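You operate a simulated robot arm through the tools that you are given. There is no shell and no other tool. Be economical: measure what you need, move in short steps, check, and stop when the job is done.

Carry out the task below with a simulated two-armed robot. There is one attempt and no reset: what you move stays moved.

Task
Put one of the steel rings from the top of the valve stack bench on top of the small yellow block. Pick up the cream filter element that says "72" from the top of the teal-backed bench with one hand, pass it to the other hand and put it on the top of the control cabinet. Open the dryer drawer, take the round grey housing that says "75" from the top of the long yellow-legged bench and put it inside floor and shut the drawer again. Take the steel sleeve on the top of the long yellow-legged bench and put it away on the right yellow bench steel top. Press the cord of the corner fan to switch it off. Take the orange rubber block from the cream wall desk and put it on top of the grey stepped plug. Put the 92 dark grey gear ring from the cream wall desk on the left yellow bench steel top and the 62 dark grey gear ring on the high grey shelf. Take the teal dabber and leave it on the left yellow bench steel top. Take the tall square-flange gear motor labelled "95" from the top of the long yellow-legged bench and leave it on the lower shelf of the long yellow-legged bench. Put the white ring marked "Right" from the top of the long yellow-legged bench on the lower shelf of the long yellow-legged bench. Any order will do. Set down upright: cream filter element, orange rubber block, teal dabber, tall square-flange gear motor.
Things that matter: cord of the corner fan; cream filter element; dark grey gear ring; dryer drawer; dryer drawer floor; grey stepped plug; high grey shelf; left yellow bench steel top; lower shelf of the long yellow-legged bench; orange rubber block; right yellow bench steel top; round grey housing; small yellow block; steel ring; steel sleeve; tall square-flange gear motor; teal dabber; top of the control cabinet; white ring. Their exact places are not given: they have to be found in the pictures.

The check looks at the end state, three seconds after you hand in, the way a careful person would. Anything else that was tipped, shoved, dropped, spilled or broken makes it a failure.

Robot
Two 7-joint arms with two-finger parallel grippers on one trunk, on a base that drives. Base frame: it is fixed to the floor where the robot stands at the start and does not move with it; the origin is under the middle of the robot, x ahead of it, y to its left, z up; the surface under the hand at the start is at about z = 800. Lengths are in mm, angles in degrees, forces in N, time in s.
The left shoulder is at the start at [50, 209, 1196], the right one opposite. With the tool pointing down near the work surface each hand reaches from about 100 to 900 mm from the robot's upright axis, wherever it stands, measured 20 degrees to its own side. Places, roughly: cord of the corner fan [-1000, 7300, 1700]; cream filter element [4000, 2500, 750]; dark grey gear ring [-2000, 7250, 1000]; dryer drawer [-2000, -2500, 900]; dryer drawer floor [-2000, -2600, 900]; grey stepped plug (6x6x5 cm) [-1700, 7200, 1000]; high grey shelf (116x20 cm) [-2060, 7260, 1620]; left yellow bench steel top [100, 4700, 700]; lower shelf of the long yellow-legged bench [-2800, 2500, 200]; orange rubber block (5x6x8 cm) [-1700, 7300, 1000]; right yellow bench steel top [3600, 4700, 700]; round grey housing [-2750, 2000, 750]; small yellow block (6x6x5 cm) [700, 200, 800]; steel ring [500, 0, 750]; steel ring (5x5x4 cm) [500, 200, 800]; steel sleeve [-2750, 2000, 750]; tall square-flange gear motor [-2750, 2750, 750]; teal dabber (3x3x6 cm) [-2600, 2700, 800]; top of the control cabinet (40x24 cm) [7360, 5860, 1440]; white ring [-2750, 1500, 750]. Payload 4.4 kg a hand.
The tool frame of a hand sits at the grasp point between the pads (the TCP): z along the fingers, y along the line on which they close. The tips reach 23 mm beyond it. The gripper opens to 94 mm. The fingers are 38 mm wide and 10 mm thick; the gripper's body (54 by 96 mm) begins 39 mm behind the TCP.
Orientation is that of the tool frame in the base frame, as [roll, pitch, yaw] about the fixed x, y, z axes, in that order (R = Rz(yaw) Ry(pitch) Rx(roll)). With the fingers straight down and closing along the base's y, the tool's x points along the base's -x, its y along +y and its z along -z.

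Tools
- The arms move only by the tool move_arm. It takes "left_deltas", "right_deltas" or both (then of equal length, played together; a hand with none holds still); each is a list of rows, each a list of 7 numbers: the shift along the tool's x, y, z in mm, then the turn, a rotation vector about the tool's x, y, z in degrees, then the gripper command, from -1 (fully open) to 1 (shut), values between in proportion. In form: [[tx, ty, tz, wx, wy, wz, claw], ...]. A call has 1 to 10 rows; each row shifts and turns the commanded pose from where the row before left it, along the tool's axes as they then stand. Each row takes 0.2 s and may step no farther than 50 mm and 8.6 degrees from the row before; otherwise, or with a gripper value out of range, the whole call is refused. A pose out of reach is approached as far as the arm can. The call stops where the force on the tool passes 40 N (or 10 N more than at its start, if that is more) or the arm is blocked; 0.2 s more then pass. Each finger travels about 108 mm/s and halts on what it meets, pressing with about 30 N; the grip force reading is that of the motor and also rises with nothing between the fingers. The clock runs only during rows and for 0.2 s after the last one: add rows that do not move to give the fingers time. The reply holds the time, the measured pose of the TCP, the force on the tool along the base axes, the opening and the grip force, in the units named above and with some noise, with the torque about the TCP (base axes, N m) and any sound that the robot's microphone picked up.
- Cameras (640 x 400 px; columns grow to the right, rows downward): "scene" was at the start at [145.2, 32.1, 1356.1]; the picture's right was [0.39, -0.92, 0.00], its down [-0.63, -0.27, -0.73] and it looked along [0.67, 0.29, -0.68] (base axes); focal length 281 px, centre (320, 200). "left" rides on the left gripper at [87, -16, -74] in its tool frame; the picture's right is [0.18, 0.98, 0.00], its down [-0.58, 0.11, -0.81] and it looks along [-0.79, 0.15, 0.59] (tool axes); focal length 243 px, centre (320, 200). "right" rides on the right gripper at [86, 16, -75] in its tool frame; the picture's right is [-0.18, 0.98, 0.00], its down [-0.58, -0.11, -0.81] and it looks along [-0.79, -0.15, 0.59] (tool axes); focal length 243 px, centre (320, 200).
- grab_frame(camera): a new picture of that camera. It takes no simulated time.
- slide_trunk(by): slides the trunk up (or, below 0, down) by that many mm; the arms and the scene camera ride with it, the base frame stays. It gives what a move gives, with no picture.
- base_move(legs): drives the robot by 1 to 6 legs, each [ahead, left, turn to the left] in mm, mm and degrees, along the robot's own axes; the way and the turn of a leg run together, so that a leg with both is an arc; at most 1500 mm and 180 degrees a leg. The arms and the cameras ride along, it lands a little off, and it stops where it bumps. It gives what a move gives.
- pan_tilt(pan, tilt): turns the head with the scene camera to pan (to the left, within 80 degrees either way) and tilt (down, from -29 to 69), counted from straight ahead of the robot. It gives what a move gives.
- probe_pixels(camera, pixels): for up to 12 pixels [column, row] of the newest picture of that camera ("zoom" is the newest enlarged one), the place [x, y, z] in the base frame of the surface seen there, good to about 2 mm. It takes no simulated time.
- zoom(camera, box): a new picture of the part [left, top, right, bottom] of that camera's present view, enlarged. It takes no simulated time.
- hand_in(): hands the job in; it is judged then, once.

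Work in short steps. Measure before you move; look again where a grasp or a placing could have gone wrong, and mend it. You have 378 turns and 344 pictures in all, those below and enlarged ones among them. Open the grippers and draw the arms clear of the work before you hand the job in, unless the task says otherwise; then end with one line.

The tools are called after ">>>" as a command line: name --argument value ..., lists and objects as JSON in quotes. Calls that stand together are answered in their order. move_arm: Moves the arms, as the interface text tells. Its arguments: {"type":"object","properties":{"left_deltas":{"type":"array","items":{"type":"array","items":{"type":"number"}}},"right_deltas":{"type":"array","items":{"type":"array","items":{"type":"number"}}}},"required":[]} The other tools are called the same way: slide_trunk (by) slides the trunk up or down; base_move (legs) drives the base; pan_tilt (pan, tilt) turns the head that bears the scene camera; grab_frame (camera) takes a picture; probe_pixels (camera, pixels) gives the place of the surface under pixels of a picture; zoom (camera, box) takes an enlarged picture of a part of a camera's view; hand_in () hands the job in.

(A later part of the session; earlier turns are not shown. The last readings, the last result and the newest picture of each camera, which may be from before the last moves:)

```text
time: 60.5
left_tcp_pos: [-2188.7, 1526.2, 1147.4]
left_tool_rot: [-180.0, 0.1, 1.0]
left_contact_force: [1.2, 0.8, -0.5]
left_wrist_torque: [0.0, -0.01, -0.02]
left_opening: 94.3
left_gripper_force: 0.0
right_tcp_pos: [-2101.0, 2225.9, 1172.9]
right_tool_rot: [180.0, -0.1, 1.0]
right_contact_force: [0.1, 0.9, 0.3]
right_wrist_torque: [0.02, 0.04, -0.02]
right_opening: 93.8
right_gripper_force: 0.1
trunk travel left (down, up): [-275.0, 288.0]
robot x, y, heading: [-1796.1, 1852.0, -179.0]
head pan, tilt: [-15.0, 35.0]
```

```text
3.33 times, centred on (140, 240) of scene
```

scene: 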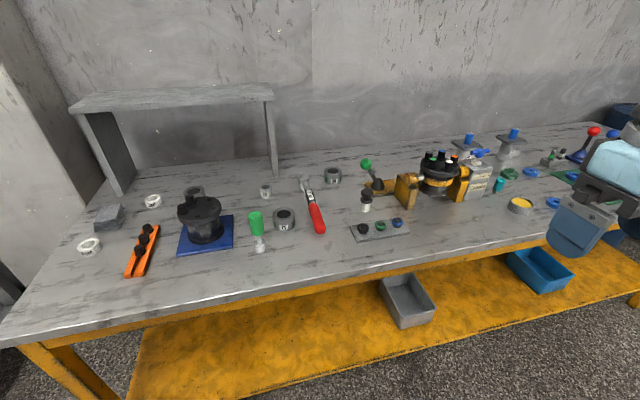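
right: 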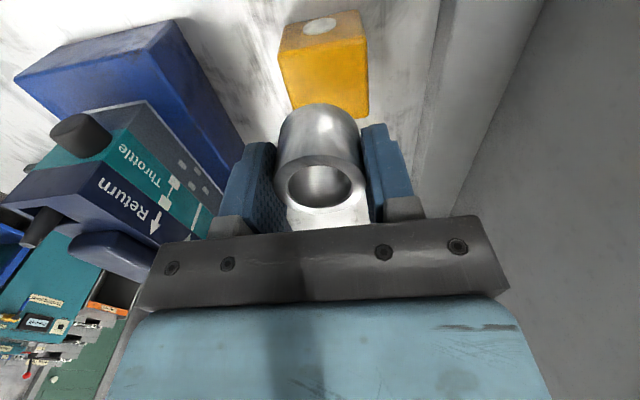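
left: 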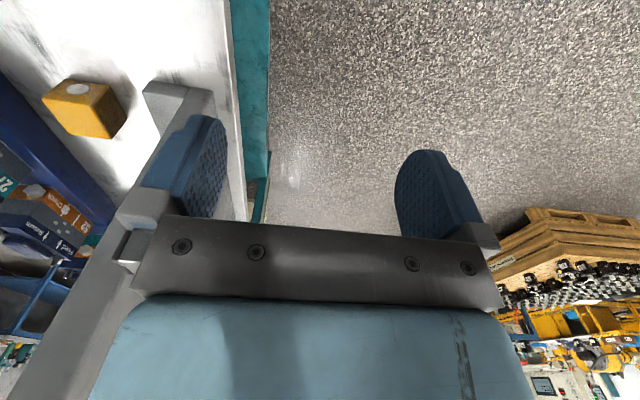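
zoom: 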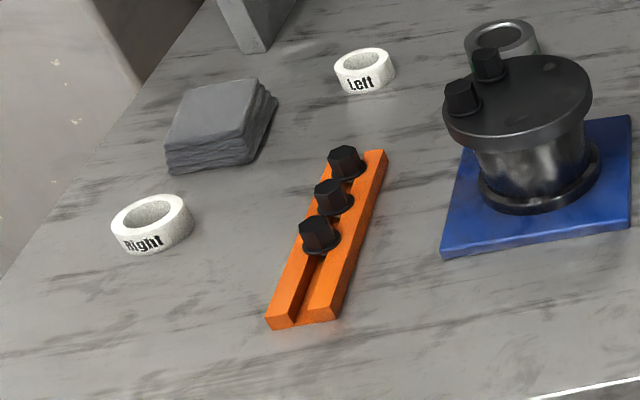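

Top z=800, shelf z=220 with its front edge at x≈-2420. I drive in front of the "Right" ring (robot to ≈(-1930,1590)) for the left hand.

>>> base_move --legs '[[130, 260, -1]]'

>>> pan_tilt --pan 15 --tilt 45

>>> grab_frame --camera "scene"

>>> grab_frame --camera "left"

```text
time: 63.4
left_tcp_pos: [-2318.8, 1269.5, 1147.6]
left_tool_rot: [180.0, 0.0, 0.3]
left_contact_force: [-0.6, 0.5, -1.5]
left_wrist_torque: [0.01, 0.03, 0.0]
left_opening: 94.0
left_gripper_force: 0.1
right_tcp_pos: [-2221.0, 1967.9, 1172.7]
right_tool_rot: [-180.0, 0.0, 0.2]
right_contact_force: [0.1, 0.3, -0.7]
right_wrist_torque: [-0.05, 0.0, -0.04]
right_opening: 93.7
right_gripper_force: 0.1
trunk travel left (down, up): [-275.0, 288.0]
robot x, y, heading: [-1926.2, 1589.6, -179.8]
head pan, tilt: [-15.0, 35.0]
```

```text
time: 64.4
left_tcp_pos: [-2318.4, 1269.3, 1148.6]
left_tool_rot: [-180.0, 0.0, 0.2]
left_contact_force: [0.0, 0.1, -0.6]
left_wrist_torque: [-0.03, -0.01, 0.03]
left_opening: 93.9
left_gripper_force: 0.1
right_tcp_pos: [-2220.9, 1969.0, 1172.7]
right_tool_rot: [179.9, 0.1, 0.3]
right_contact_force: [0.3, 0.9, -0.4]
right_wrist_torque: [0.04, -0.02, 0.0]
right_opening: 94.1
right_gripper_force: 0.1
trunk travel left (down, up): [-275.0, 288.0]
robot x, y, heading: [-1923.9, 1590.9, -179.8]
head pan, tilt: [15.0, 45.0]
```

```text
314 pictures are left
```

scene: 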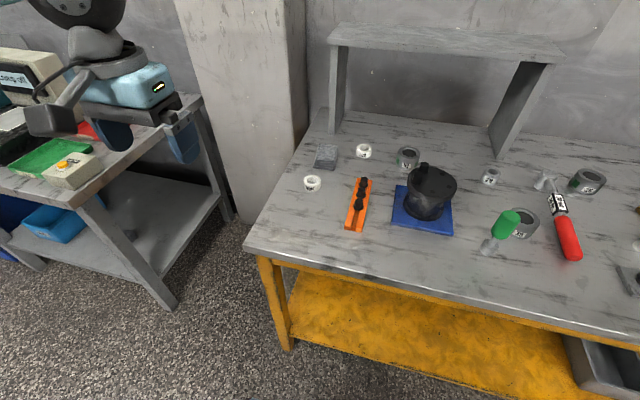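

```text
313 pictures are left
```

left: 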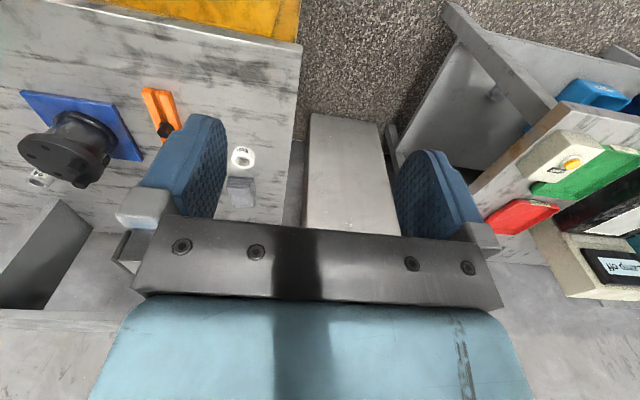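

>>> zoom --camera "scene" --box '[290, 135, 390, 205]'

>>> probe_pixels --camera "zoom" --pixels '[[143, 262], [145, 325], [95, 290], [190, 290], [143, 350], [190, 170], [320, 190], [250, 160]]'

```text
5.71 times, centred on (340, 170) of scene
```

zoom: 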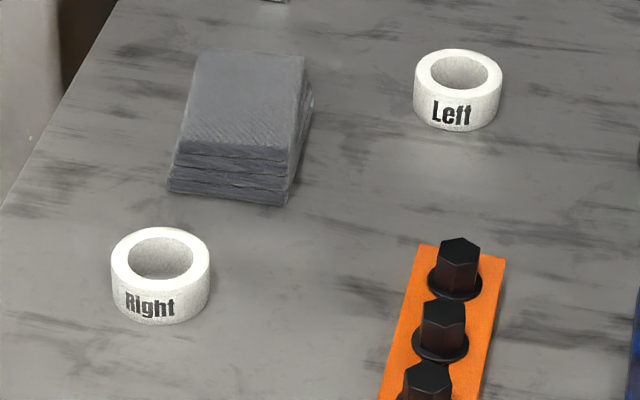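

```text
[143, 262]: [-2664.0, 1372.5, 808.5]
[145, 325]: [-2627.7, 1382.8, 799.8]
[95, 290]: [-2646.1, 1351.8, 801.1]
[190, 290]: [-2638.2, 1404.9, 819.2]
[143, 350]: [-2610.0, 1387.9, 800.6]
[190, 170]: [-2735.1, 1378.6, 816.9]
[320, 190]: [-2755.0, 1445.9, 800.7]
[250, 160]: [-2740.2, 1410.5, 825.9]
```

>>> probe_pixels --camera "zoom" --pixels '[[160, 231], [160, 284], [115, 258], [205, 258], [165, 318], [120, 285]]'

```text
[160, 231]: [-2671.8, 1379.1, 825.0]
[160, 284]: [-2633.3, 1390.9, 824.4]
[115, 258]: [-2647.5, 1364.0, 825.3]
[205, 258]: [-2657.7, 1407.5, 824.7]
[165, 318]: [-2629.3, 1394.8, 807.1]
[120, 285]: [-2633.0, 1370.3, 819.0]
```

Ring centre ≈(-2652,1385), top 825. I tilt the left tool 45° forward, then approach above the ring.

>>> move_arm --left_deltas '[[0, 0, 0, 0, -7.5, 0, -0.6], [0, 0, 0, 0, -7.5, 0, -0.6], [0, 0, 0, 0, -7.5, 0, -0.6], [0, 0, 0, 0, -7.5, 0, -0.6], [0, 0, 0, 0, -7.5, 0, -0.6], [0, 0, 0, 0, -7.5, 0, -0.6]]'

>>> move_arm --left_deltas '[[-8.2, -12.9, 44, 0, 0, 0, -0.6], [-8.2, -12.9, 44, 0, 0, 0, -0.6], [-8.2, -12.9, 44, 0, 0, 0, -0.6], [-8.2, -12.9, 44, 0, 0, 0, -0.6], [-8.2, -12.9, 44, 0, 0, 0, -0.6], [-8.2, -12.9, 44, 0, 0, 0, -0.6], [-8.2, -12.9, 44, 0, 0, 0, -0.6], [-8.2, -12.9, 44, 0, 0, 0, -0.6], [-8.2, -12.9, 44, 0, 0, 0, -0.6]]'

>>> grab_frame --camera "left"

>>> grab_frame --camera "scene"

```text
time: 65.8
left_tcp_pos: [-2368.2, 1263.2, 1164.3]
left_tool_rot: [-180.0, 45.1, 0.2]
left_contact_force: [-0.5, 0.0, -0.6]
left_wrist_torque: [-0.01, 0.02, 0.03]
left_opening: 74.9
left_gripper_force: 0.0
left hand out of reach, approached as far as the arm can: row 4, 5, 6
right_tcp_pos: [-2222.0, 1968.3, 1173.1]
right_tool_rot: [180.0, 0.0, 0.2]
right_contact_force: [0.8, -0.6, -0.1]
right_wrist_torque: [0.05, 0.02, 0.01]
right_opening: 93.8
right_gripper_force: 0.1
trunk travel left (down, up): [-275.0, 288.0]
robot x, y, heading: [-1923.5, 1587.8, -179.9]
head pan, tilt: [15.0, 45.0]
```

```text
time: 67.8
left_tcp_pos: [-2653.2, 1322.9, 985.6]
left_tool_rot: [180.0, 44.9, 0.2]
left_contact_force: [-0.6, 0.4, -0.1]
left_wrist_torque: [0.02, 0.04, 0.0]
left_opening: 75.0
left_gripper_force: 0.0
left hand out of reach, approached as far as the arm can: row 7, 8, 9
right_tcp_pos: [-2220.5, 1968.0, 1172.0]
right_tool_rot: [179.9, 0.0, 0.3]
right_contact_force: [0.1, -0.2, -0.9]
right_wrist_torque: [-0.01, 0.02, -0.01]
right_opening: 93.9
right_gripper_force: 0.1
trunk travel left (down, up): [-275.0, 288.0]
robot x, y, heading: [-1928.0, 1586.1, -179.7]
head pan, tilt: [15.0, 45.0]
```

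```text
311 pictures are left
```

left: 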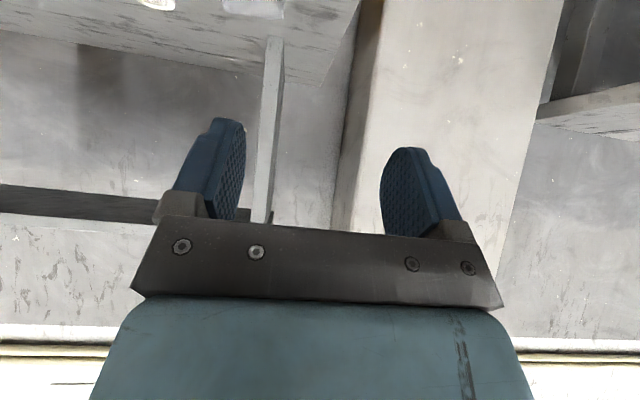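

```text
310 pictures are left
```

scene: 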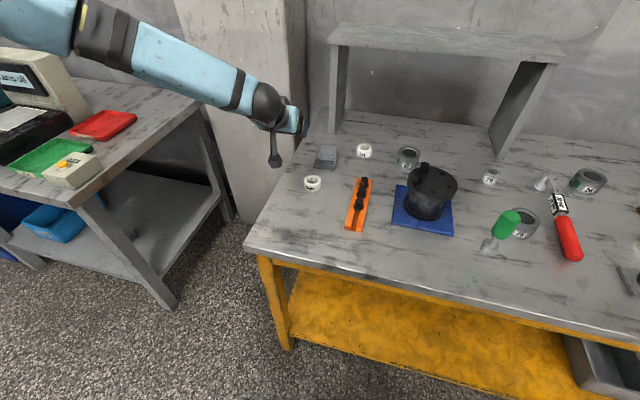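

Some poses were reported out of reach. I issue a small still/down row to see where the commanded pose stands.

>>> move_arm --left_deltas '[[0, 0, 0, 0, 0, 0, -0.6], [0, 0, 0, 0, 0, 0, -0.6]]'

```text
time: 68.4
left_tcp_pos: [-2651.9, 1323.1, 987.3]
left_tool_rot: [179.9, 45.0, 0.3]
left_contact_force: [0.4, 0.1, -0.7]
left_wrist_torque: [0.0, -0.02, -0.01]
left_opening: 75.1
left_gripper_force: 0.0
right_tcp_pos: [-2221.1, 1967.5, 1171.0]
right_tool_rot: [179.9, 0.1, 0.2]
right_contact_force: [0.1, -0.9, -0.4]
right_wrist_torque: [0.01, 0.03, 0.02]
right_opening: 94.0
right_gripper_force: 0.1
trunk travel left (down, up): [-275.0, 288.0]
robot x, y, heading: [-1927.7, 1587.6, -179.8]
head pan, tilt: [15.0, 45.0]
```

Calls restart from the actual pose. Vertical tool will do for the shelf too (placing near its edge), so I untilt and look.

>>> move_arm --left_deltas '[[0, 0, 0, 0, 7.5, 0, -0.6], [0, 0, 0, 0, 7.5, 0, -0.6], [0, 0, 0, 0, 7.5, 0, -0.6], [0, 0, 0, 0, 7.5, 0, -0.6], [0, 0, 0, 0, 7.5, 0, -0.6], [0, 0, 0, 0, 7.5, 0, -0.6]]'

```text
time: 69.8
left_tcp_pos: [-2613.1, 1293.7, 1009.1]
left_tool_rot: [-179.9, 0.0, 0.2]
left_contact_force: [-0.7, 0.2, 0.7]
left_wrist_torque: [0.01, 0.0, -0.04]
left_opening: 75.5
left_gripper_force: 0.3
left hand out of reach, approached as far as the arm can: row 2, 3, 4, 5, 6
right_tcp_pos: [-2220.9, 1968.3, 1172.4]
right_tool_rot: [-180.0, 0.0, 0.2]
right_contact_force: [-0.2, -0.8, 0.4]
right_wrist_torque: [0.02, -0.02, 0.0]
right_opening: 94.1
right_gripper_force: 0.0
trunk travel left (down, up): [-275.0, 288.0]
robot x, y, heading: [-1928.7, 1587.4, -179.6]
head pan, tilt: [15.0, 45.0]
```

Tool is vertical again. I move toward the ring: target (-2652,1385,900).

>>> move_arm --left_deltas '[[0, -30, 30, 0, 0, 0, -0.4], [0, -30, 30, 0, 0, 0, -0.4], [-20, -31, 25, 0, 0, 0, -0.4], [-19, 0, 25, 0, 0, 0, -0.4], [0, 0, 0, 0, 0, 0, -0.4]]'

>>> grab_frame --camera "left"

```text
time: 71.0
left_tcp_pos: [-2567.9, 1312.4, 959.3]
left_tool_rot: [180.0, 0.1, 0.2]
left_contact_force: [-0.5, 0.1, -0.3]
left_wrist_torque: [0.0, 0.02, -0.02]
left_opening: 66.1
left_gripper_force: 0.1
left hand out of reach, approached as far as the arm can: row 1, 2, 3, 4
right_tcp_pos: [-2220.4, 1968.9, 1171.6]
right_tool_rot: [-180.0, 0.0, 0.2]
right_contact_force: [0.2, 0.4, 0.0]
right_wrist_torque: [0.0, 0.01, 0.02]
right_opening: 94.3
right_gripper_force: 0.1
trunk travel left (down, up): [-275.0, 288.0]
robot x, y, heading: [-1927.1, 1592.4, -179.9]
head pan, tilt: [15.0, 45.0]
```

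```text
309 pictures are left
```

left: 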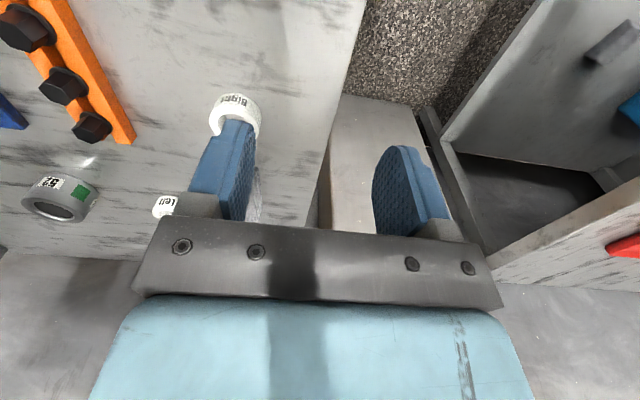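

The arm seems bound by a joint limit. I draw back toward its comfortable starting posture and approach again.

>>> move_arm --left_deltas '[[40, 0, -10, 0, 0, 0, -0.4], [40, 0, -10, 0, 0, 0, -0.4], [40, 15, -10, 0, 0, 0, -0.4], [30, 30, -10, 0, 0, 0, -0.4], [0, 0, 0, 0, 0, 0, -0.4]]'

>>> grab_frame --camera "scene"

```text
time: 72.2
left_tcp_pos: [-2419.0, 1266.8, 998.7]
left_tool_rot: [179.9, 0.0, 0.2]
left_contact_force: [-0.7, 1.1, 0.2]
left_wrist_torque: [0.0, 0.01, 0.03]
left_opening: 65.9
left_gripper_force: 0.1
right_tcp_pos: [-2222.4, 1968.7, 1171.7]
right_tool_rot: [-180.0, -0.2, 0.2]
right_contact_force: [-0.7, -0.5, 0.4]
right_wrist_torque: [0.0, -0.01, -0.01]
right_opening: 94.0
right_gripper_force: 0.0
trunk travel left (down, up): [-275.0, 288.0]
robot x, y, heading: [-1922.6, 1589.8, -180.2]
head pan, tilt: [15.0, 45.0]
```

```text
308 pictures are left
```

scene: 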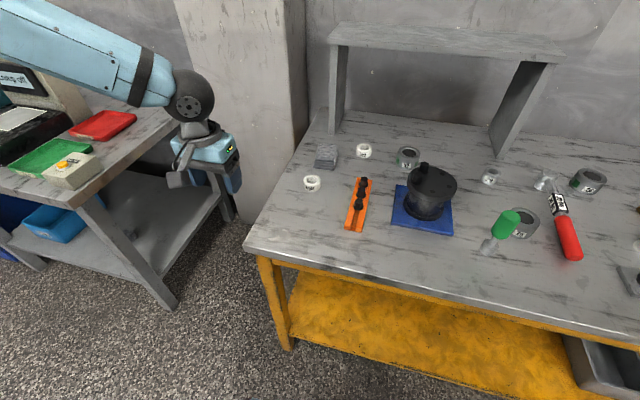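

Now approach along a different path: y first, then forward, watching for reach.

>>> move_arm --left_deltas '[[0, -40, 10, 0, 0, 0, -0.4], [0, -40, 10, 0, 0, 0, -0.4], [0, -38, 10, 0, 0, 0, -0.4], [-40, 0, 10, 0, 0, 0, -0.4], [-40, 0, 10, 0, 0, 0, -0.4], [-40, 0, 10, 0, 0, 0, -0.4], [-40, 0, 10, 0, 0, 0, -0.4], [0, 0, 0, 0, 0, 0, -0.4]]'

```text
time: 74.0
left_tcp_pos: [-2542.3, 1338.6, 963.6]
left_tool_rot: [179.9, 0.2, 0.1]
left_contact_force: [0.4, -0.2, -0.4]
left_wrist_torque: [-0.01, -0.03, -0.02]
left_opening: 65.9
left_gripper_force: 0.2
left hand out of reach, approached as far as the arm can: row 5, 6, 7
right_tcp_pos: [-2221.2, 1968.7, 1172.2]
right_tool_rot: [-180.0, 0.0, 0.2]
right_contact_force: [0.3, -1.3, 0.8]
right_wrist_torque: [0.04, -0.01, -0.03]
right_opening: 94.0
right_gripper_force: 0.0
trunk travel left (down, up): [-275.0, 288.0]
robot x, y, heading: [-1922.3, 1584.8, -180.1]
head pan, tilt: [15.0, 45.0]
```

I try lowering first, then forward, as reach near the surface should be larger.

>>> move_arm --left_deltas '[[20, 0, 40, 0, 0, 0, -0.4], [0, 0, 45, 0, 0, 0, -0.4], [0, -40, 0, 0, 0, 0, -0.4], [-40, 0, 0, 0, 0, 0, -0.4], [-40, 0, 0, 0, 0, 0, -0.4]]'

>>> pan_tilt --pan 55 --tilt 30

>>> grab_frame --camera "scene"

```text
time: 75.2
left_tcp_pos: [-2549.9, 1315.0, 941.9]
left_tool_rot: [180.0, 0.1, 0.2]
left_contact_force: [1.2, 0.1, 0.5]
left_wrist_torque: [-0.01, 0.03, -0.01]
left_opening: 65.5
left_gripper_force: 0.2
left hand out of reach, approached as far as the arm can: row 1, 2, 3, 4, 5
right_tcp_pos: [-2220.5, 1968.4, 1171.6]
right_tool_rot: [180.0, 0.0, 0.2]
right_contact_force: [-0.2, -0.1, -0.3]
right_wrist_torque: [-0.04, -0.03, -0.01]
right_opening: 93.9
right_gripper_force: 0.0
trunk travel left (down, up): [-275.0, 288.0]
robot x, y, heading: [-1926.8, 1589.3, -179.9]
head pan, tilt: [15.0, 45.0]
```

```text
time: 76.2
left_tcp_pos: [-2548.9, 1315.3, 941.9]
left_tool_rot: [180.0, 0.1, 0.2]
left_contact_force: [1.4, -0.2, -0.2]
left_wrist_torque: [0.01, 0.02, 0.01]
left_opening: 65.9
left_gripper_force: 0.0
right_tcp_pos: [-2220.3, 1968.0, 1171.2]
right_tool_rot: [179.9, 0.0, 0.2]
right_contact_force: [-0.3, 1.1, -0.1]
right_wrist_torque: [0.03, 0.0, 0.01]
right_opening: 93.9
right_gripper_force: 0.0
trunk travel left (down, up): [-275.0, 288.0]
robot x, y, heading: [-1925.8, 1589.7, -179.8]
head pan, tilt: [55.0, 30.0]
```

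```text
307 pictures are left
```

scene: 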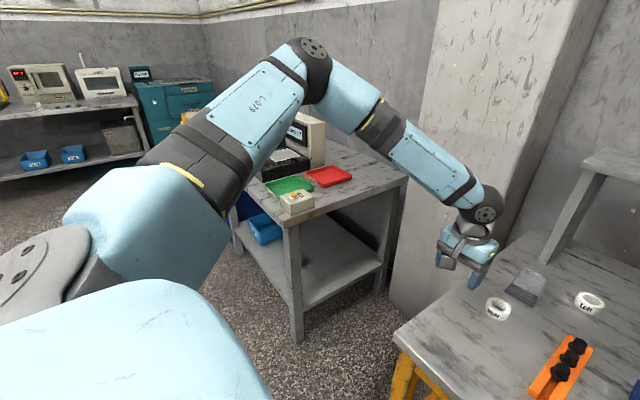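

The left elbow is in an awkward out-swung posture. I bring the hand back to the initial pose in the robot frame to reset it.

>>> move_arm --left_deltas '[[10, 40, -15, 0, 0, 0, -0.4], [15, 40, -15, 0, 0, 0, -0.4], [15, 40, -15, 0, 0, 0, -0.4], [15, 40, -15, 0, 0, 0, -0.4], [15, 40, -15, 0, 0, 0, -0.4], [15, 0, -15, 0, 0, 0, -0.4], [0, 0, 0, 0, 0, 0, -0.4]]'

>>> grab_frame --camera "scene"

```text
time: 77.8
left_tcp_pos: [-2465.8, 1114.0, 1032.1]
left_tool_rot: [-180.0, 0.0, 0.2]
left_contact_force: [0.2, 0.5, -0.7]
left_wrist_torque: [-0.01, -0.01, 0.0]
left_opening: 65.6
left_gripper_force: 0.0
right_tcp_pos: [-2221.3, 1968.4, 1172.0]
right_tool_rot: [180.0, 0.0, 0.2]
right_contact_force: [0.8, -0.7, -0.3]
right_wrist_torque: [0.01, -0.03, -0.06]
right_opening: 94.3
right_gripper_force: 0.2
trunk travel left (down, up): [-275.0, 288.0]
robot x, y, heading: [-1926.2, 1586.4, -179.6]
head pan, tilt: [55.0, 30.0]
```

```text
306 pictures are left
```

scene: 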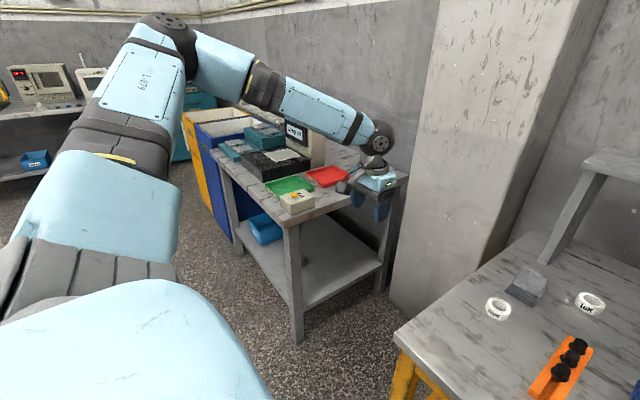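

Retry a straight approach to (-2652,1385,945).

>>> move_arm --left_deltas '[[-20.7, -30, 10, 0, 0, 0, -0.4], [-20.7, -30, 10, 0, 0, 0, -0.4], [-20.7, -30, 10, 0, 0, 0, -0.4], [-20.7, -30, 10, 0, 0, 0, -0.4], [-20.7, -30, 10, 0, 0, 0, -0.4], [-20.7, -30, 10, 0, 0, 0, -0.4], [-20.7, -30, 10, 0, 0, 0, -0.4], [-20.7, -30, 10, 0, 0, 0, -0.4], [-20.7, -30, 10, 0, 0, 0, -0.4]]'

```text
time: 79.8
left_tcp_pos: [-2579.3, 1318.2, 986.6]
left_tool_rot: [180.0, 0.2, 0.2]
left_contact_force: [-0.8, -0.4, 0.4]
left_wrist_torque: [0.01, 0.01, -0.02]
left_opening: 65.7
left_gripper_force: 0.0
left hand out of reach, approached as far as the arm can: row 7, 8, 9
right_tcp_pos: [-2220.6, 1966.9, 1172.1]
right_tool_rot: [-180.0, 0.0, 0.2]
right_contact_force: [0.3, 0.6, 0.2]
right_wrist_torque: [0.01, 0.0, -0.01]
right_opening: 93.9
right_gripper_force: 0.0
trunk travel left (down, up): [-275.0, 288.0]
robot x, y, heading: [-1929.4, 1589.0, -179.9]
head pan, tilt: [55.0, 30.0]
```

Try another route: hand close to the body, then inward toward the midline, then forward (mirroring the right arm's start pose).

>>> move_arm --left_deltas '[[40, 0, -10, 0, 0, 0, -0.4], [40, 0, -10, 0, 0, 0, -0.4], [40, 0, -10, 0, 0, 0, -0.4], [40, 0, -10, 0, 0, 0, -0.4], [40, -20, -10, 0, 0, 0, -0.4], [0, -40, 0, 0, 0, 0, -0.4], [0, -40, 0, 0, 0, 0, -0.4], [0, -40, 0, 0, 0, 0, -0.4]]'

>>> move_arm --left_deltas '[[0, -40, 0, 0, 0, 0, -0.4], [-40, 0, 0, 0, 0, 0, -0.4], [-40, 0, 0, 0, 0, 0, -0.4], [-40, 0, 0, 0, 0, 0, -0.4], [-40, 0, 0, 0, 0, 0, -0.4]]'

>>> grab_frame --camera "scene"

```text
time: 81.6
left_tcp_pos: [-2380.3, 1457.7, 1037.1]
left_tool_rot: [180.0, 0.0, 0.1]
left_contact_force: [-1.0, -0.1, 0.1]
left_wrist_torque: [0.0, -0.02, -0.01]
left_opening: 65.9
left_gripper_force: 0.1
left hand out of reach, approached as far as the arm can: row 8
right_tcp_pos: [-2222.0, 1968.4, 1171.8]
right_tool_rot: [179.9, -0.1, 0.2]
right_contact_force: [-0.5, 0.1, 0.4]
right_wrist_torque: [0.03, -0.04, -0.02]
right_opening: 93.8
right_gripper_force: 0.2
trunk travel left (down, up): [-275.0, 288.0]
robot x, y, heading: [-1925.2, 1588.7, -179.8]
head pan, tilt: [55.0, 30.0]
```

```text
time: 82.8
left_tcp_pos: [-2512.4, 1414.3, 1065.0]
left_tool_rot: [-179.9, 0.1, 0.2]
left_contact_force: [0.6, 0.8, 0.1]
left_wrist_torque: [0.0, -0.01, -0.05]
left_opening: 65.8
left_gripper_force: 0.0
left hand out of reach, approached as far as the arm can: row 1, 2, 3, 4, 5
right_tcp_pos: [-2221.3, 1966.3, 1173.4]
right_tool_rot: [180.0, -0.1, 0.2]
right_contact_force: [-0.4, 0.6, -0.1]
right_wrist_torque: [-0.03, 0.0, -0.01]
right_opening: 93.7
right_gripper_force: 0.0
trunk travel left (down, up): [-275.0, 288.0]
robot x, y, heading: [-1927.5, 1589.8, -179.9]
head pan, tilt: [55.0, 30.0]
```

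```text
305 pictures are left
```

scene: 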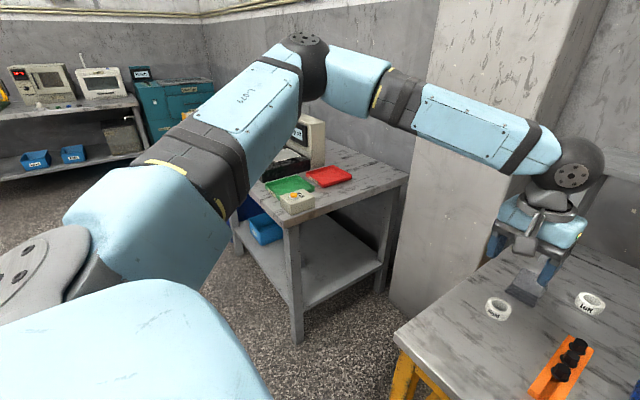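

I test whether the wrist roll is the limiting joint: yaw the tool +24° and see if rows are reachable, then advance.

>>> move_arm --left_deltas '[[0, 0, 0, 0, 0, 8, -0.4], [0, 0, 0, 0, 0, 8, -0.4], [0, 0, 0, 0, 0, 8, -0.4]]'

>>> move_arm --left_deltas '[[0, 0, 20, 0, 0, 0, -0.4], [0, 0, 20, 0, 0, 0, -0.4], [0, 0, 20, 0, 0, 0, -0.4]]'

```text
time: 83.6
left_tcp_pos: [-2512.0, 1414.2, 1064.5]
left_tool_rot: [179.9, 0.0, -24.0]
left_contact_force: [0.1, -0.8, -0.9]
left_wrist_torque: [0.01, -0.01, 0.01]
left_opening: 66.0
left_gripper_force: 0.1
right_tcp_pos: [-2220.3, 1968.1, 1171.9]
right_tool_rot: [179.9, 0.0, 0.2]
right_contact_force: [-0.7, 0.3, -0.2]
right_wrist_torque: [0.01, 0.0, 0.0]
right_opening: 94.2
right_gripper_force: 0.0
trunk travel left (down, up): [-275.0, 288.0]
robot x, y, heading: [-1925.9, 1584.3, -179.7]
head pan, tilt: [55.0, 30.0]
```

```text
time: 84.4
left_tcp_pos: [-2503.7, 1399.0, 1011.7]
left_tool_rot: [-179.9, 0.0, -23.8]
left_contact_force: [-0.1, 0.7, 0.5]
left_wrist_torque: [-0.03, 0.0, 0.03]
left_opening: 65.7
left_gripper_force: 0.1
left hand out of reach, approached as far as the arm can: row 1, 2, 3
right_tcp_pos: [-2221.8, 1967.1, 1172.1]
right_tool_rot: [180.0, 0.1, 0.2]
right_contact_force: [0.3, 0.3, 0.5]
right_wrist_torque: [0.0, -0.01, -0.01]
right_opening: 93.6
right_gripper_force: 0.0
trunk travel left (down, up): [-275.0, 288.0]
robot x, y, heading: [-1923.6, 1586.8, -179.9]
head pan, tilt: [55.0, 30.0]
```

Not the roll. The elbow seems stuck high; I'll back the robot 450 mm for free space and re-posture the left arm by extending it outward, then sweeping in.

>>> base_move --legs '[[-450, 0, 0]]'

>>> move_arm --left_deltas '[[0, 40, 0, 0, 0, -8, -0.4], [0, 40, 0, 0, 0, -8, -0.4], [0, 40, 0, 0, 0, -8, -0.4], [-40, 20, 20, 0, 0, 0, -0.4], [-40, 20, 20, 0, 0, 0, -0.4], [-40, 0, 20, 0, 0, 0, -0.4], [-40, 0, 20, 0, 0, 0, -0.4], [-40, 0, 20, 0, 0, 0, -0.4], [-40, 0, 0, 0, 0, 0, -0.4]]'

>>> grab_frame --camera "scene"

```text
time: 87.2
left_tcp_pos: [-2045.4, 1398.6, 1013.5]
left_tool_rot: [-179.9, 0.0, -23.5]
left_contact_force: [0.0, 0.7, 0.6]
left_wrist_torque: [0.0, 0.04, 0.01]
left_opening: 65.9
left_gripper_force: 0.1
right_tcp_pos: [-1766.9, 1968.9, 1172.9]
right_tool_rot: [-180.0, 0.0, 0.5]
right_contact_force: [-0.3, -0.6, 0.2]
right_wrist_torque: [-0.02, 0.0, 0.02]
right_opening: 93.9
right_gripper_force: 0.1
trunk travel left (down, up): [-275.0, 288.0]
robot x, y, heading: [-1468.5, 1588.5, -179.4]
head pan, tilt: [55.0, 30.0]
```

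```text
time: 89.2
left_tcp_pos: [-2191.7, 1197.4, 987.1]
left_tool_rot: [-179.9, 0.3, 0.5]
left_contact_force: [-0.7, -0.1, 0.2]
left_wrist_torque: [-0.01, 0.01, -0.03]
left_opening: 66.0
left_gripper_force: 0.0
left hand out of reach, approached as far as the arm can: row 6, 7, 8, 9
right_tcp_pos: [-1766.5, 1969.9, 1172.6]
right_tool_rot: [180.0, 0.0, 0.4]
right_contact_force: [-0.5, 0.5, 0.4]
right_wrist_torque: [-0.01, -0.03, 0.02]
right_opening: 94.2
right_gripper_force: 0.1
trunk travel left (down, up): [-275.0, 288.0]
robot x, y, heading: [-1473.3, 1587.7, -179.5]
head pan, tilt: [55.0, 30.0]
```

```text
304 pictures are left
```

scene: 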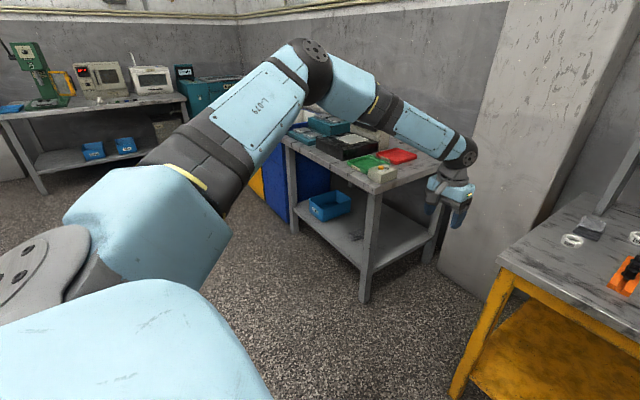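

I compare with the right arm's posture.

>>> pan_tilt --pan -55 --tilt 30

>>> grab_frame --camera "scene"

```text
time: 91.1
left_tcp_pos: [-2192.1, 1195.9, 986.4]
left_tool_rot: [-179.9, 0.2, 0.5]
left_contact_force: [-0.2, -0.1, 0.0]
left_wrist_torque: [-0.02, 0.04, 0.0]
left_opening: 65.8
left_gripper_force: 0.0
right_tcp_pos: [-1766.8, 1969.3, 1172.4]
right_tool_rot: [180.0, 0.0, 0.5]
right_contact_force: [0.3, -0.2, 0.3]
right_wrist_torque: [0.01, 0.0, -0.01]
right_opening: 93.9
right_gripper_force: 0.0
trunk travel left (down, up): [-275.0, 288.0]
robot x, y, heading: [-1475.1, 1589.7, -179.5]
head pan, tilt: [-55.0, 30.0]
```

```text
303 pictures are left
```

scene: 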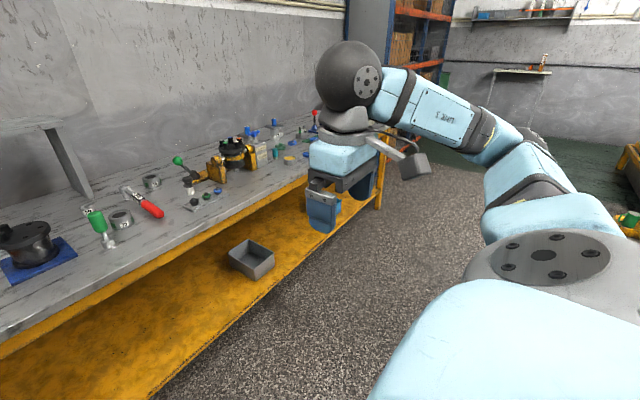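

The right elbow hangs low while the left elbow is stuck high. I try forcing it down: draw the left hand back-left and lower it in free space.

>>> move_arm --left_deltas '[[40, 0, 20, 0, 0, 0, -0.4], [40, 0, 20, 0, 0, 0, -0.4], [40, 0, 20, 0, 0, 0, -0.4], [40, 0, 25, 0, 0, 0, -0.4], [40, 0, 25, 0, 0, 0, -0.4], [0, 0, 45, 0, 0, 0, -0.4], [0, 0, 45, 0, 0, 0, -0.4], [0, 0, 45, 0, 0, 0, -0.4], [0, 0, 45, 0, 0, 0, -0.4], [0, 0, 45, 0, 0, 0, -0.4]]'

>>> pan_tilt --pan 55 --tilt 30

>>> grab_frame --camera "scene"

```text
time: 93.3
left_tcp_pos: [-1953.5, 1163.7, 781.0]
left_tool_rot: [-179.8, 0.3, 0.6]
left_contact_force: [-0.8, -0.4, 0.5]
left_wrist_torque: [0.0, 0.01, -0.03]
left_opening: 65.6
left_gripper_force: 0.0
left hand out of reach, approached as far as the arm can: row 7, 8, 9, 10
right_tcp_pos: [-1767.1, 1967.8, 1172.8]
right_tool_rot: [-179.9, 0.0, 0.6]
right_contact_force: [-0.8, -0.1, -1.2]
right_wrist_torque: [0.0, -0.02, -0.03]
right_opening: 94.1
right_gripper_force: 0.1
trunk travel left (down, up): [-275.0, 288.0]
robot x, y, heading: [-1469.9, 1591.6, -179.4]
head pan, tilt: [-55.0, 30.0]
```

```text
time: 95.2
left_tcp_pos: [-1953.9, 1163.7, 780.7]
left_tool_rot: [-179.8, 0.0, 0.4]
left_contact_force: [0.0, -0.3, -0.3]
left_wrist_torque: [-0.02, 0.02, -0.01]
left_opening: 66.0
left_gripper_force: 0.1
right_tcp_pos: [-1766.8, 1970.2, 1172.2]
right_tool_rot: [-179.9, 0.0, 0.5]
right_contact_force: [0.2, 0.1, 0.2]
right_wrist_torque: [0.0, -0.02, 0.01]
right_opening: 94.0
right_gripper_force: 0.0
trunk travel left (down, up): [-275.0, 288.0]
robot x, y, heading: [-1466.6, 1592.8, -179.4]
head pan, tilt: [55.0, 30.0]
```

```text
302 pictures are left
```

scene: 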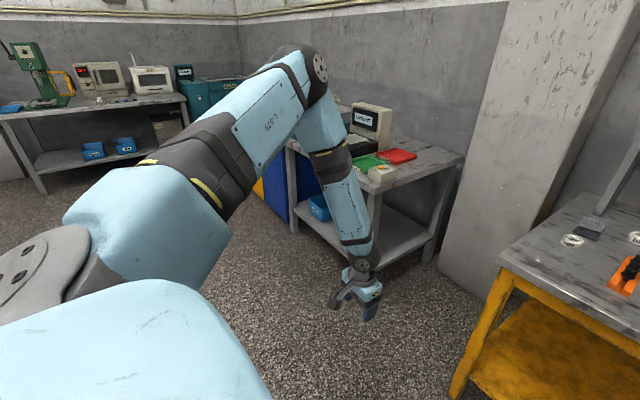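

Still high. I try drawing the hand far outward-left and back to unlock the elbow, then check.

>>> move_arm --left_deltas '[[0, 30, -30, 0, 0, 0, -0.4], [20, 35, -25, 0, 0, 0, -0.4], [20, 40, -10, 0, 0, 0, -0.4], [20, 40, 0, 0, 0, 0, -0.4], [30, 35, 0, 0, 0, 0, -0.4], [30, 35, 0, 0, 0, 0, -0.4], [30, 30, 0, 0, 0, 0, -0.4], [30, 0, 20, 0, 0, 0, -0.4], [30, 0, 30, 0, 0, 0, -0.4], [0, 0, 40, 0, 0, 0, -0.4]]'

>>> pan_tilt --pan 75 --tilt 30

>>> grab_frame --camera "scene"

```text
time: 97.3
left_tcp_pos: [-1742.2, 921.6, 755.0]
left_tool_rot: [-179.8, 0.1, 0.6]
left_contact_force: [-0.7, -0.8, -0.8]
left_wrist_torque: [-0.01, -0.01, -0.02]
left_opening: 65.6
left_gripper_force: 0.1
right_tcp_pos: [-1768.9, 1968.1, 1173.9]
right_tool_rot: [-179.9, 0.0, 0.5]
right_contact_force: [-0.9, -0.6, 0.0]
right_wrist_torque: [0.01, -0.01, 0.01]
right_opening: 94.0
right_gripper_force: 0.1
trunk travel left (down, up): [-275.0, 288.0]
robot x, y, heading: [-1467.7, 1591.9, -179.3]
head pan, tilt: [55.0, 30.0]
```

```text
time: 98.2
left_tcp_pos: [-1743.8, 923.5, 755.9]
left_tool_rot: [-179.9, 0.1, 0.5]
left_contact_force: [0.2, 0.6, 0.8]
left_wrist_torque: [-0.01, 0.04, 0.02]
left_opening: 65.6
left_gripper_force: 0.0
right_tcp_pos: [-1767.3, 1968.8, 1171.9]
right_tool_rot: [180.0, -0.1, 0.5]
right_contact_force: [0.5, -0.4, 0.2]
right_wrist_torque: [-0.03, 0.0, -0.02]
right_opening: 93.9
right_gripper_force: 0.0
trunk travel left (down, up): [-275.0, 288.0]
robot x, y, heading: [-1470.7, 1588.3, -179.4]
head pan, tilt: [75.0, 30.0]
```

```text
301 pictures are left
```

scene: 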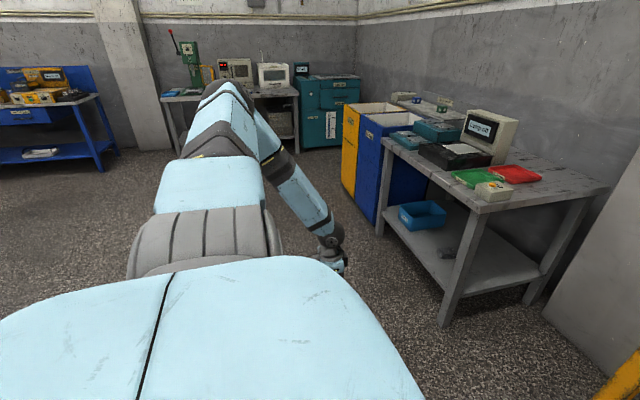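

Elbow is lower now. I sweep the hand inward and forward at low height to see whether this posture reaches.

>>> move_arm --left_deltas '[[-28, -40, 0, 0, 0, 0, -0.4], [-28, -40, 0, 0, 0, 0, -0.4], [-28, -40, 0, 0, 0, 0, -0.4], [-28, -40, 0, 0, 0, 0, -0.4], [-28, -40, 0, 0, 0, 0, -0.4], [-28, -40, 0, 0, 0, 0, -0.4], [-28, -40, 0, 0, 0, 0, -0.4], [-28, -40, 0, 0, 0, 0, -0.4], [-28, -40, 0, 0, 0, 0, -0.4], [-28, -40, 0, 0, 0, 0, -0.4]]'

>>> grab_frame --camera "scene"

```text
time: 100.4
left_tcp_pos: [-2028.4, 1323.2, 759.3]
left_tool_rot: [-179.9, 0.1, 0.7]
left_contact_force: [0.7, -0.1, -0.5]
left_wrist_torque: [0.02, -0.01, -0.01]
left_opening: 65.6
left_gripper_force: 0.0
right_tcp_pos: [-1767.3, 1969.5, 1173.1]
right_tool_rot: [179.9, 0.0, 0.5]
right_contact_force: [-0.5, 0.5, 0.4]
right_wrist_torque: [0.0, -0.04, -0.01]
right_opening: 94.1
right_gripper_force: 0.1
trunk travel left (down, up): [-275.0, 288.0]
robot x, y, heading: [-1467.9, 1589.3, -179.5]
head pan, tilt: [75.0, 30.0]
```

```text
300 pictures are left
```

scene: 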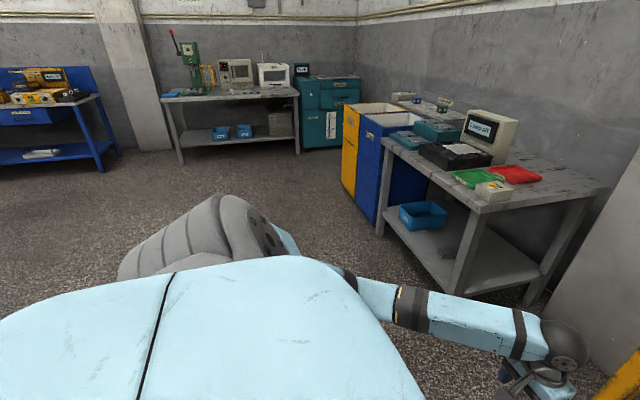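

The elbow has dropped and the pose is reachable. I raise the hand to z≈980 and drive forward again.

>>> move_arm --left_deltas '[[0, -10, -45, 0, 0, 0, -0.4], [0, -10, -45, 0, 0, 0, -0.4], [0, -10, -45, 0, 0, 0, -0.4], [0, -10, -45, 0, 0, 0, -0.4], [0, 0, -40, 0, 0, 0, -0.4]]'

>>> base_move --legs '[[440, 0, -0.5]]'

>>> grab_frame --camera "left"

```text
time: 101.6
left_tcp_pos: [-2025.0, 1360.0, 976.6]
left_tool_rot: [180.0, 0.1, 0.5]
left_contact_force: [0.3, 0.4, 0.3]
left_wrist_torque: [-0.01, -0.03, 0.01]
left_opening: 65.8
left_gripper_force: 0.0
right_tcp_pos: [-1767.1, 1969.1, 1172.1]
right_tool_rot: [179.9, -0.1, 0.5]
right_contact_force: [0.5, 0.1, 0.1]
right_wrist_torque: [-0.03, 0.01, -0.01]
right_opening: 94.2
right_gripper_force: 0.1
trunk travel left (down, up): [-275.0, 288.0]
robot x, y, heading: [-1473.6, 1588.9, -179.7]
head pan, tilt: [75.0, 30.0]
```

```text
time: 104.2
left_tcp_pos: [-2464.5, 1363.0, 975.2]
left_tool_rot: [-180.0, 0.2, 0.1]
left_contact_force: [-0.1, 0.8, -0.9]
left_wrist_torque: [-0.03, -0.02, -0.02]
left_opening: 65.8
left_gripper_force: 0.0
right_tcp_pos: [-2201.1, 1969.1, 1172.9]
right_tool_rot: [-179.9, -0.1, 0.2]
right_contact_force: [-0.9, 0.0, -0.5]
right_wrist_torque: [-0.01, 0.01, 0.0]
right_opening: 93.8
right_gripper_force: 0.1
trunk travel left (down, up): [-275.0, 288.0]
robot x, y, heading: [-1904.7, 1585.2, -180.1]
head pan, tilt: [75.0, 30.0]
```

```text
299 pictures are left
```

left: 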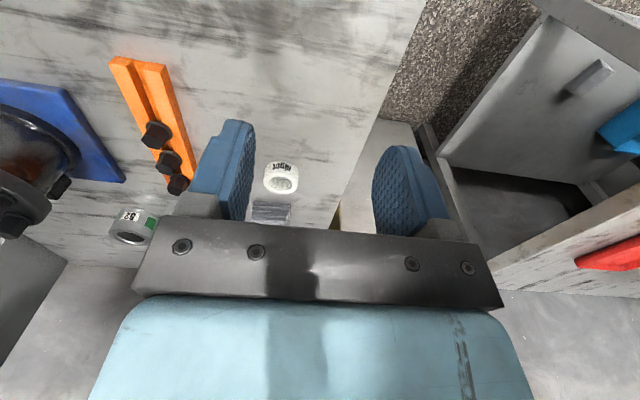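

Reachable posture; move above the ring to (-2652,1385,880).

>>> move_arm --left_deltas '[[-40, -10, 15, 0, 0, 0, -0.4], [-40, -12, 15, 0, 0, 0, -0.4], [-40, 0, 20, 0, 0, 0, -0.4], [-40, 0, 20, 0, 0, 0, -0.4], [-28, 0, 25, 0, 0, 0, -0.4], [0, 0, 0, 0, 0, 0, -0.4]]'

>>> grab_frame --camera "left"

```text
time: 105.6
left_tcp_pos: [-2655.8, 1386.6, 881.2]
left_tool_rot: [-179.9, 0.1, 0.1]
left_contact_force: [-0.6, 0.2, -0.9]
left_wrist_torque: [0.01, 0.06, 0.0]
left_opening: 65.5
left_gripper_force: 0.0
right_tcp_pos: [-2200.6, 1969.4, 1172.1]
right_tool_rot: [180.0, 0.1, 0.1]
right_contact_force: [0.2, -0.1, 0.0]
right_wrist_torque: [-0.03, 0.0, 0.0]
right_opening: 94.0
right_gripper_force: 0.0
trunk travel left (down, up): [-275.0, 288.0]
robot x, y, heading: [-1904.8, 1585.4, -179.9]
head pan, tilt: [75.0, 30.0]
```

```text
298 pictures are left
```

left: 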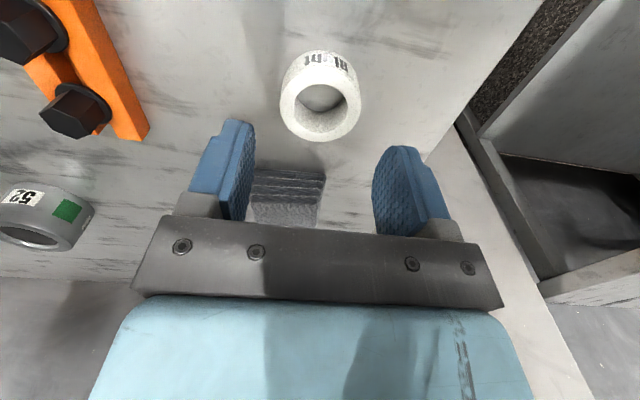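

Check the ring's rim from this camera.

>>> probe_pixels --camera "left" --pixels '[[284, 105], [357, 100], [320, 137], [320, 78]]'

```text
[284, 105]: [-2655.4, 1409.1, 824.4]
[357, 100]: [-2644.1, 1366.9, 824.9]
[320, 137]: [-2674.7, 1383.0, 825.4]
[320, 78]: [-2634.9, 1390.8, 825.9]
```

Aligned within 3 mm. Descend, close.

>>> move_arm --left_deltas '[[0, 0, 30, 0, 0, 0, -0.4], [0, 0, 25, 0, 0, 0, -0.4], [0, 0, 0, 0, 0, 0, 0.2], [0, 0, 0, 0, 0, 0, 1], [0, 0, 0, 0, 0, 0, 1], [0, 0, 0, 0, 0, 0, 1], [0, 0, -10, 0, 0, 0, 1], [0, 0, -20, 0, 0, 0, 1]]'

>>> grab_frame --camera "left"

```text
time: 107.4
left_tcp_pos: [-2653.4, 1384.9, 856.2]
left_tool_rot: [-179.9, 0.1, 0.1]
left_contact_force: [-0.8, -0.5, -0.3]
left_wrist_torque: [0.0, 0.03, 0.04]
left_opening: 48.4
left_gripper_force: 30.4
right_tcp_pos: [-2200.7, 1968.3, 1174.0]
right_tool_rot: [180.0, 0.0, 0.1]
right_contact_force: [1.1, -0.3, -0.8]
right_wrist_torque: [-0.01, 0.01, 0.02]
right_opening: 93.9
right_gripper_force: 0.0
trunk travel left (down, up): [-275.0, 288.0]
robot x, y, heading: [-1908.6, 1592.6, -180.0]
head pan, tilt: [75.0, 30.0]
```

```text
297 pictures are left
```

left: 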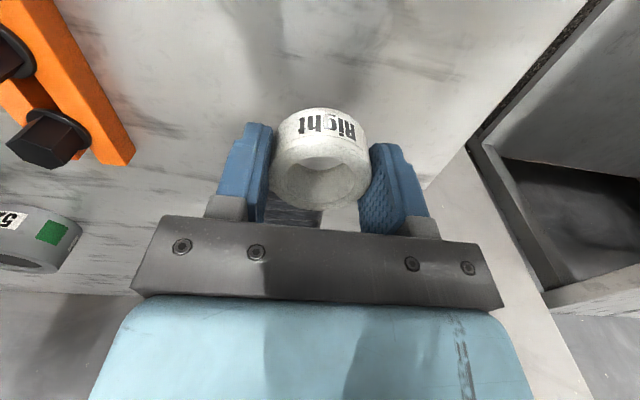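

Ring held (48 mm). I lift it, draw back past the bench edge to (-2330,1480).

>>> move_arm --left_deltas '[[0, 0, -30, 0, 0, 0, 1], [0, 0, -35, 0, 0, 0, 1], [35, -10, -10, 0, 0, 0, 1], [40, -12, 0, 0, 0, 0, 1], [40, -12, 0, 0, 0, 0, 1], [40, -12, 0, 0, 0, 0, 1], [40, -12, 0, 0, 0, 0, 1], [40, -12, 0, 0, 0, 0, 1], [40, -12, 0, 0, 0, 0, 1], [40, -12, 0, 0, 0, 0, 1]]'

>>> slide_trunk --by -270

>>> pan_tilt --pan 15 --tilt 45

>>> grab_frame --camera "scene"

```text
time: 109.6
left_tcp_pos: [-2337.4, 1482.3, 933.2]
left_tool_rot: [-179.9, 0.0, 0.1]
left_contact_force: [0.9, 0.6, 0.0]
left_wrist_torque: [0.01, 0.0, 0.02]
left_opening: 48.4
left_gripper_force: 30.0
right_tcp_pos: [-2201.3, 1969.0, 1172.3]
right_tool_rot: [-179.9, -0.1, 0.1]
right_contact_force: [0.4, 0.0, 0.2]
right_wrist_torque: [-0.03, 0.0, 0.01]
right_opening: 94.2
right_gripper_force: 0.1
trunk travel left (down, up): [-275.0, 288.0]
robot x, y, heading: [-1904.1, 1587.9, -180.1]
head pan, tilt: [75.0, 30.0]
```

```text
time: 112.4
left_tcp_pos: [-2338.4, 1481.2, 661.0]
left_tool_rot: [-179.9, 0.1, 0.2]
left_contact_force: [0.2, -0.2, -0.8]
left_wrist_torque: [0.0, -0.02, 0.0]
left_opening: 48.5
left_gripper_force: 30.2
right_tcp_pos: [-2200.9, 1968.4, 902.0]
right_tool_rot: [-180.0, 0.0, 0.1]
right_contact_force: [0.8, -0.3, 0.1]
right_wrist_torque: [0.02, 0.0, 0.02]
right_opening: 93.9
right_gripper_force: 0.0
trunk travel left (down, up): [-5.0, 558.0]
robot x, y, heading: [-1905.3, 1591.1, -179.9]
head pan, tilt: [75.0, 30.0]
```

```text
time: 113.7
left_tcp_pos: [-2337.1, 1481.5, 661.4]
left_tool_rot: [-179.9, 0.2, 0.1]
left_contact_force: [-0.4, 0.2, 0.2]
left_wrist_torque: [0.0, 0.01, 0.0]
left_opening: 48.5
left_gripper_force: 30.0
right_tcp_pos: [-2201.8, 1969.6, 902.6]
right_tool_rot: [179.9, 0.0, 0.1]
right_contact_force: [-0.3, 0.2, 0.2]
right_wrist_torque: [0.01, 0.02, 0.01]
right_opening: 93.9
right_gripper_force: 0.0
trunk travel left (down, up): [-5.0, 558.0]
robot x, y, heading: [-1904.0, 1588.7, -180.1]
head pan, tilt: [15.0, 45.0]
```

```text
296 pictures are left
```

scene: 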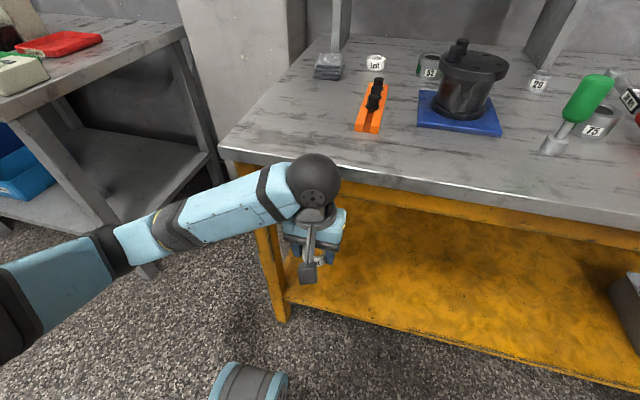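

Clear of the edge. I lower straight down to z≈295 outside the bench.

>>> move_arm --left_deltas '[[0, 0, 30, 0, 0, 0, 1], [0, 0, 42, 0, 0, 0, 1], [0, 0, 42, 0, 0, 0, 1], [0, 0, 42, 0, 0, 0, 1], [0, 0, 42, 0, 0, 0, 1], [0, 0, 42, 0, 0, 0, 1], [0, 0, 42, 0, 0, 0, 1], [0, 0, 42, 0, 0, 0, 1], [0, 0, 40, 0, 0, 0, 1]]'

>>> grab_frame --camera "scene"

>>> grab_frame --camera "left"

```text
time: 115.1
left_tcp_pos: [-2341.4, 1482.3, 438.9]
left_tool_rot: [-179.3, 0.3, -0.1]
left_contact_force: [-1.8, -1.6, 9.4]
left_wrist_torque: [0.14, -1.17, -0.12]
left_opening: 48.3
left_gripper_force: 29.9
right_tcp_pos: [-2202.5, 1969.6, 903.1]
right_tool_rot: [180.0, 0.0, 0.1]
right_contact_force: [-0.8, 0.0, 0.0]
right_wrist_torque: [0.0, -0.03, -0.04]
right_opening: 93.9
right_gripper_force: 0.0
trunk travel left (down, up): [-5.0, 558.0]
robot x, y, heading: [-1909.9, 1588.4, -179.9]
head pan, tilt: [15.0, 45.0]
stopped in row 7 (left hand): the force on the tool passed its limit at 98 N (the readings are from after the stop); the commanded pose is now the measured one
```

```text
295 pictures are left
```

scene: 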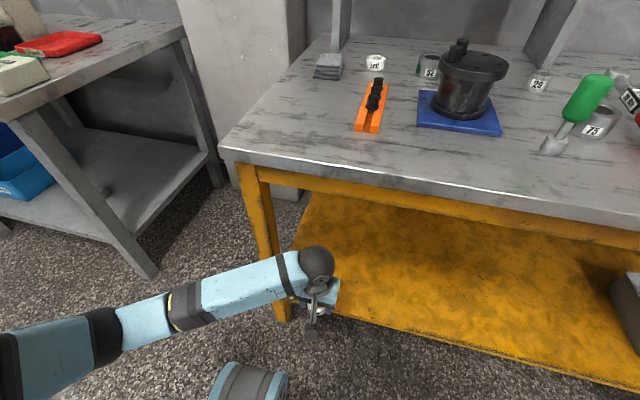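

```text
294 pictures are left
```

left: 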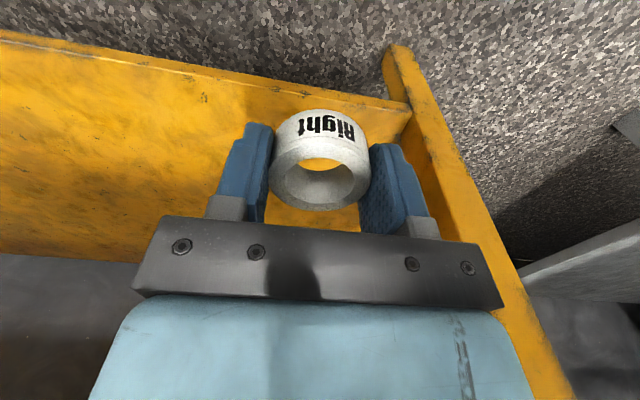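

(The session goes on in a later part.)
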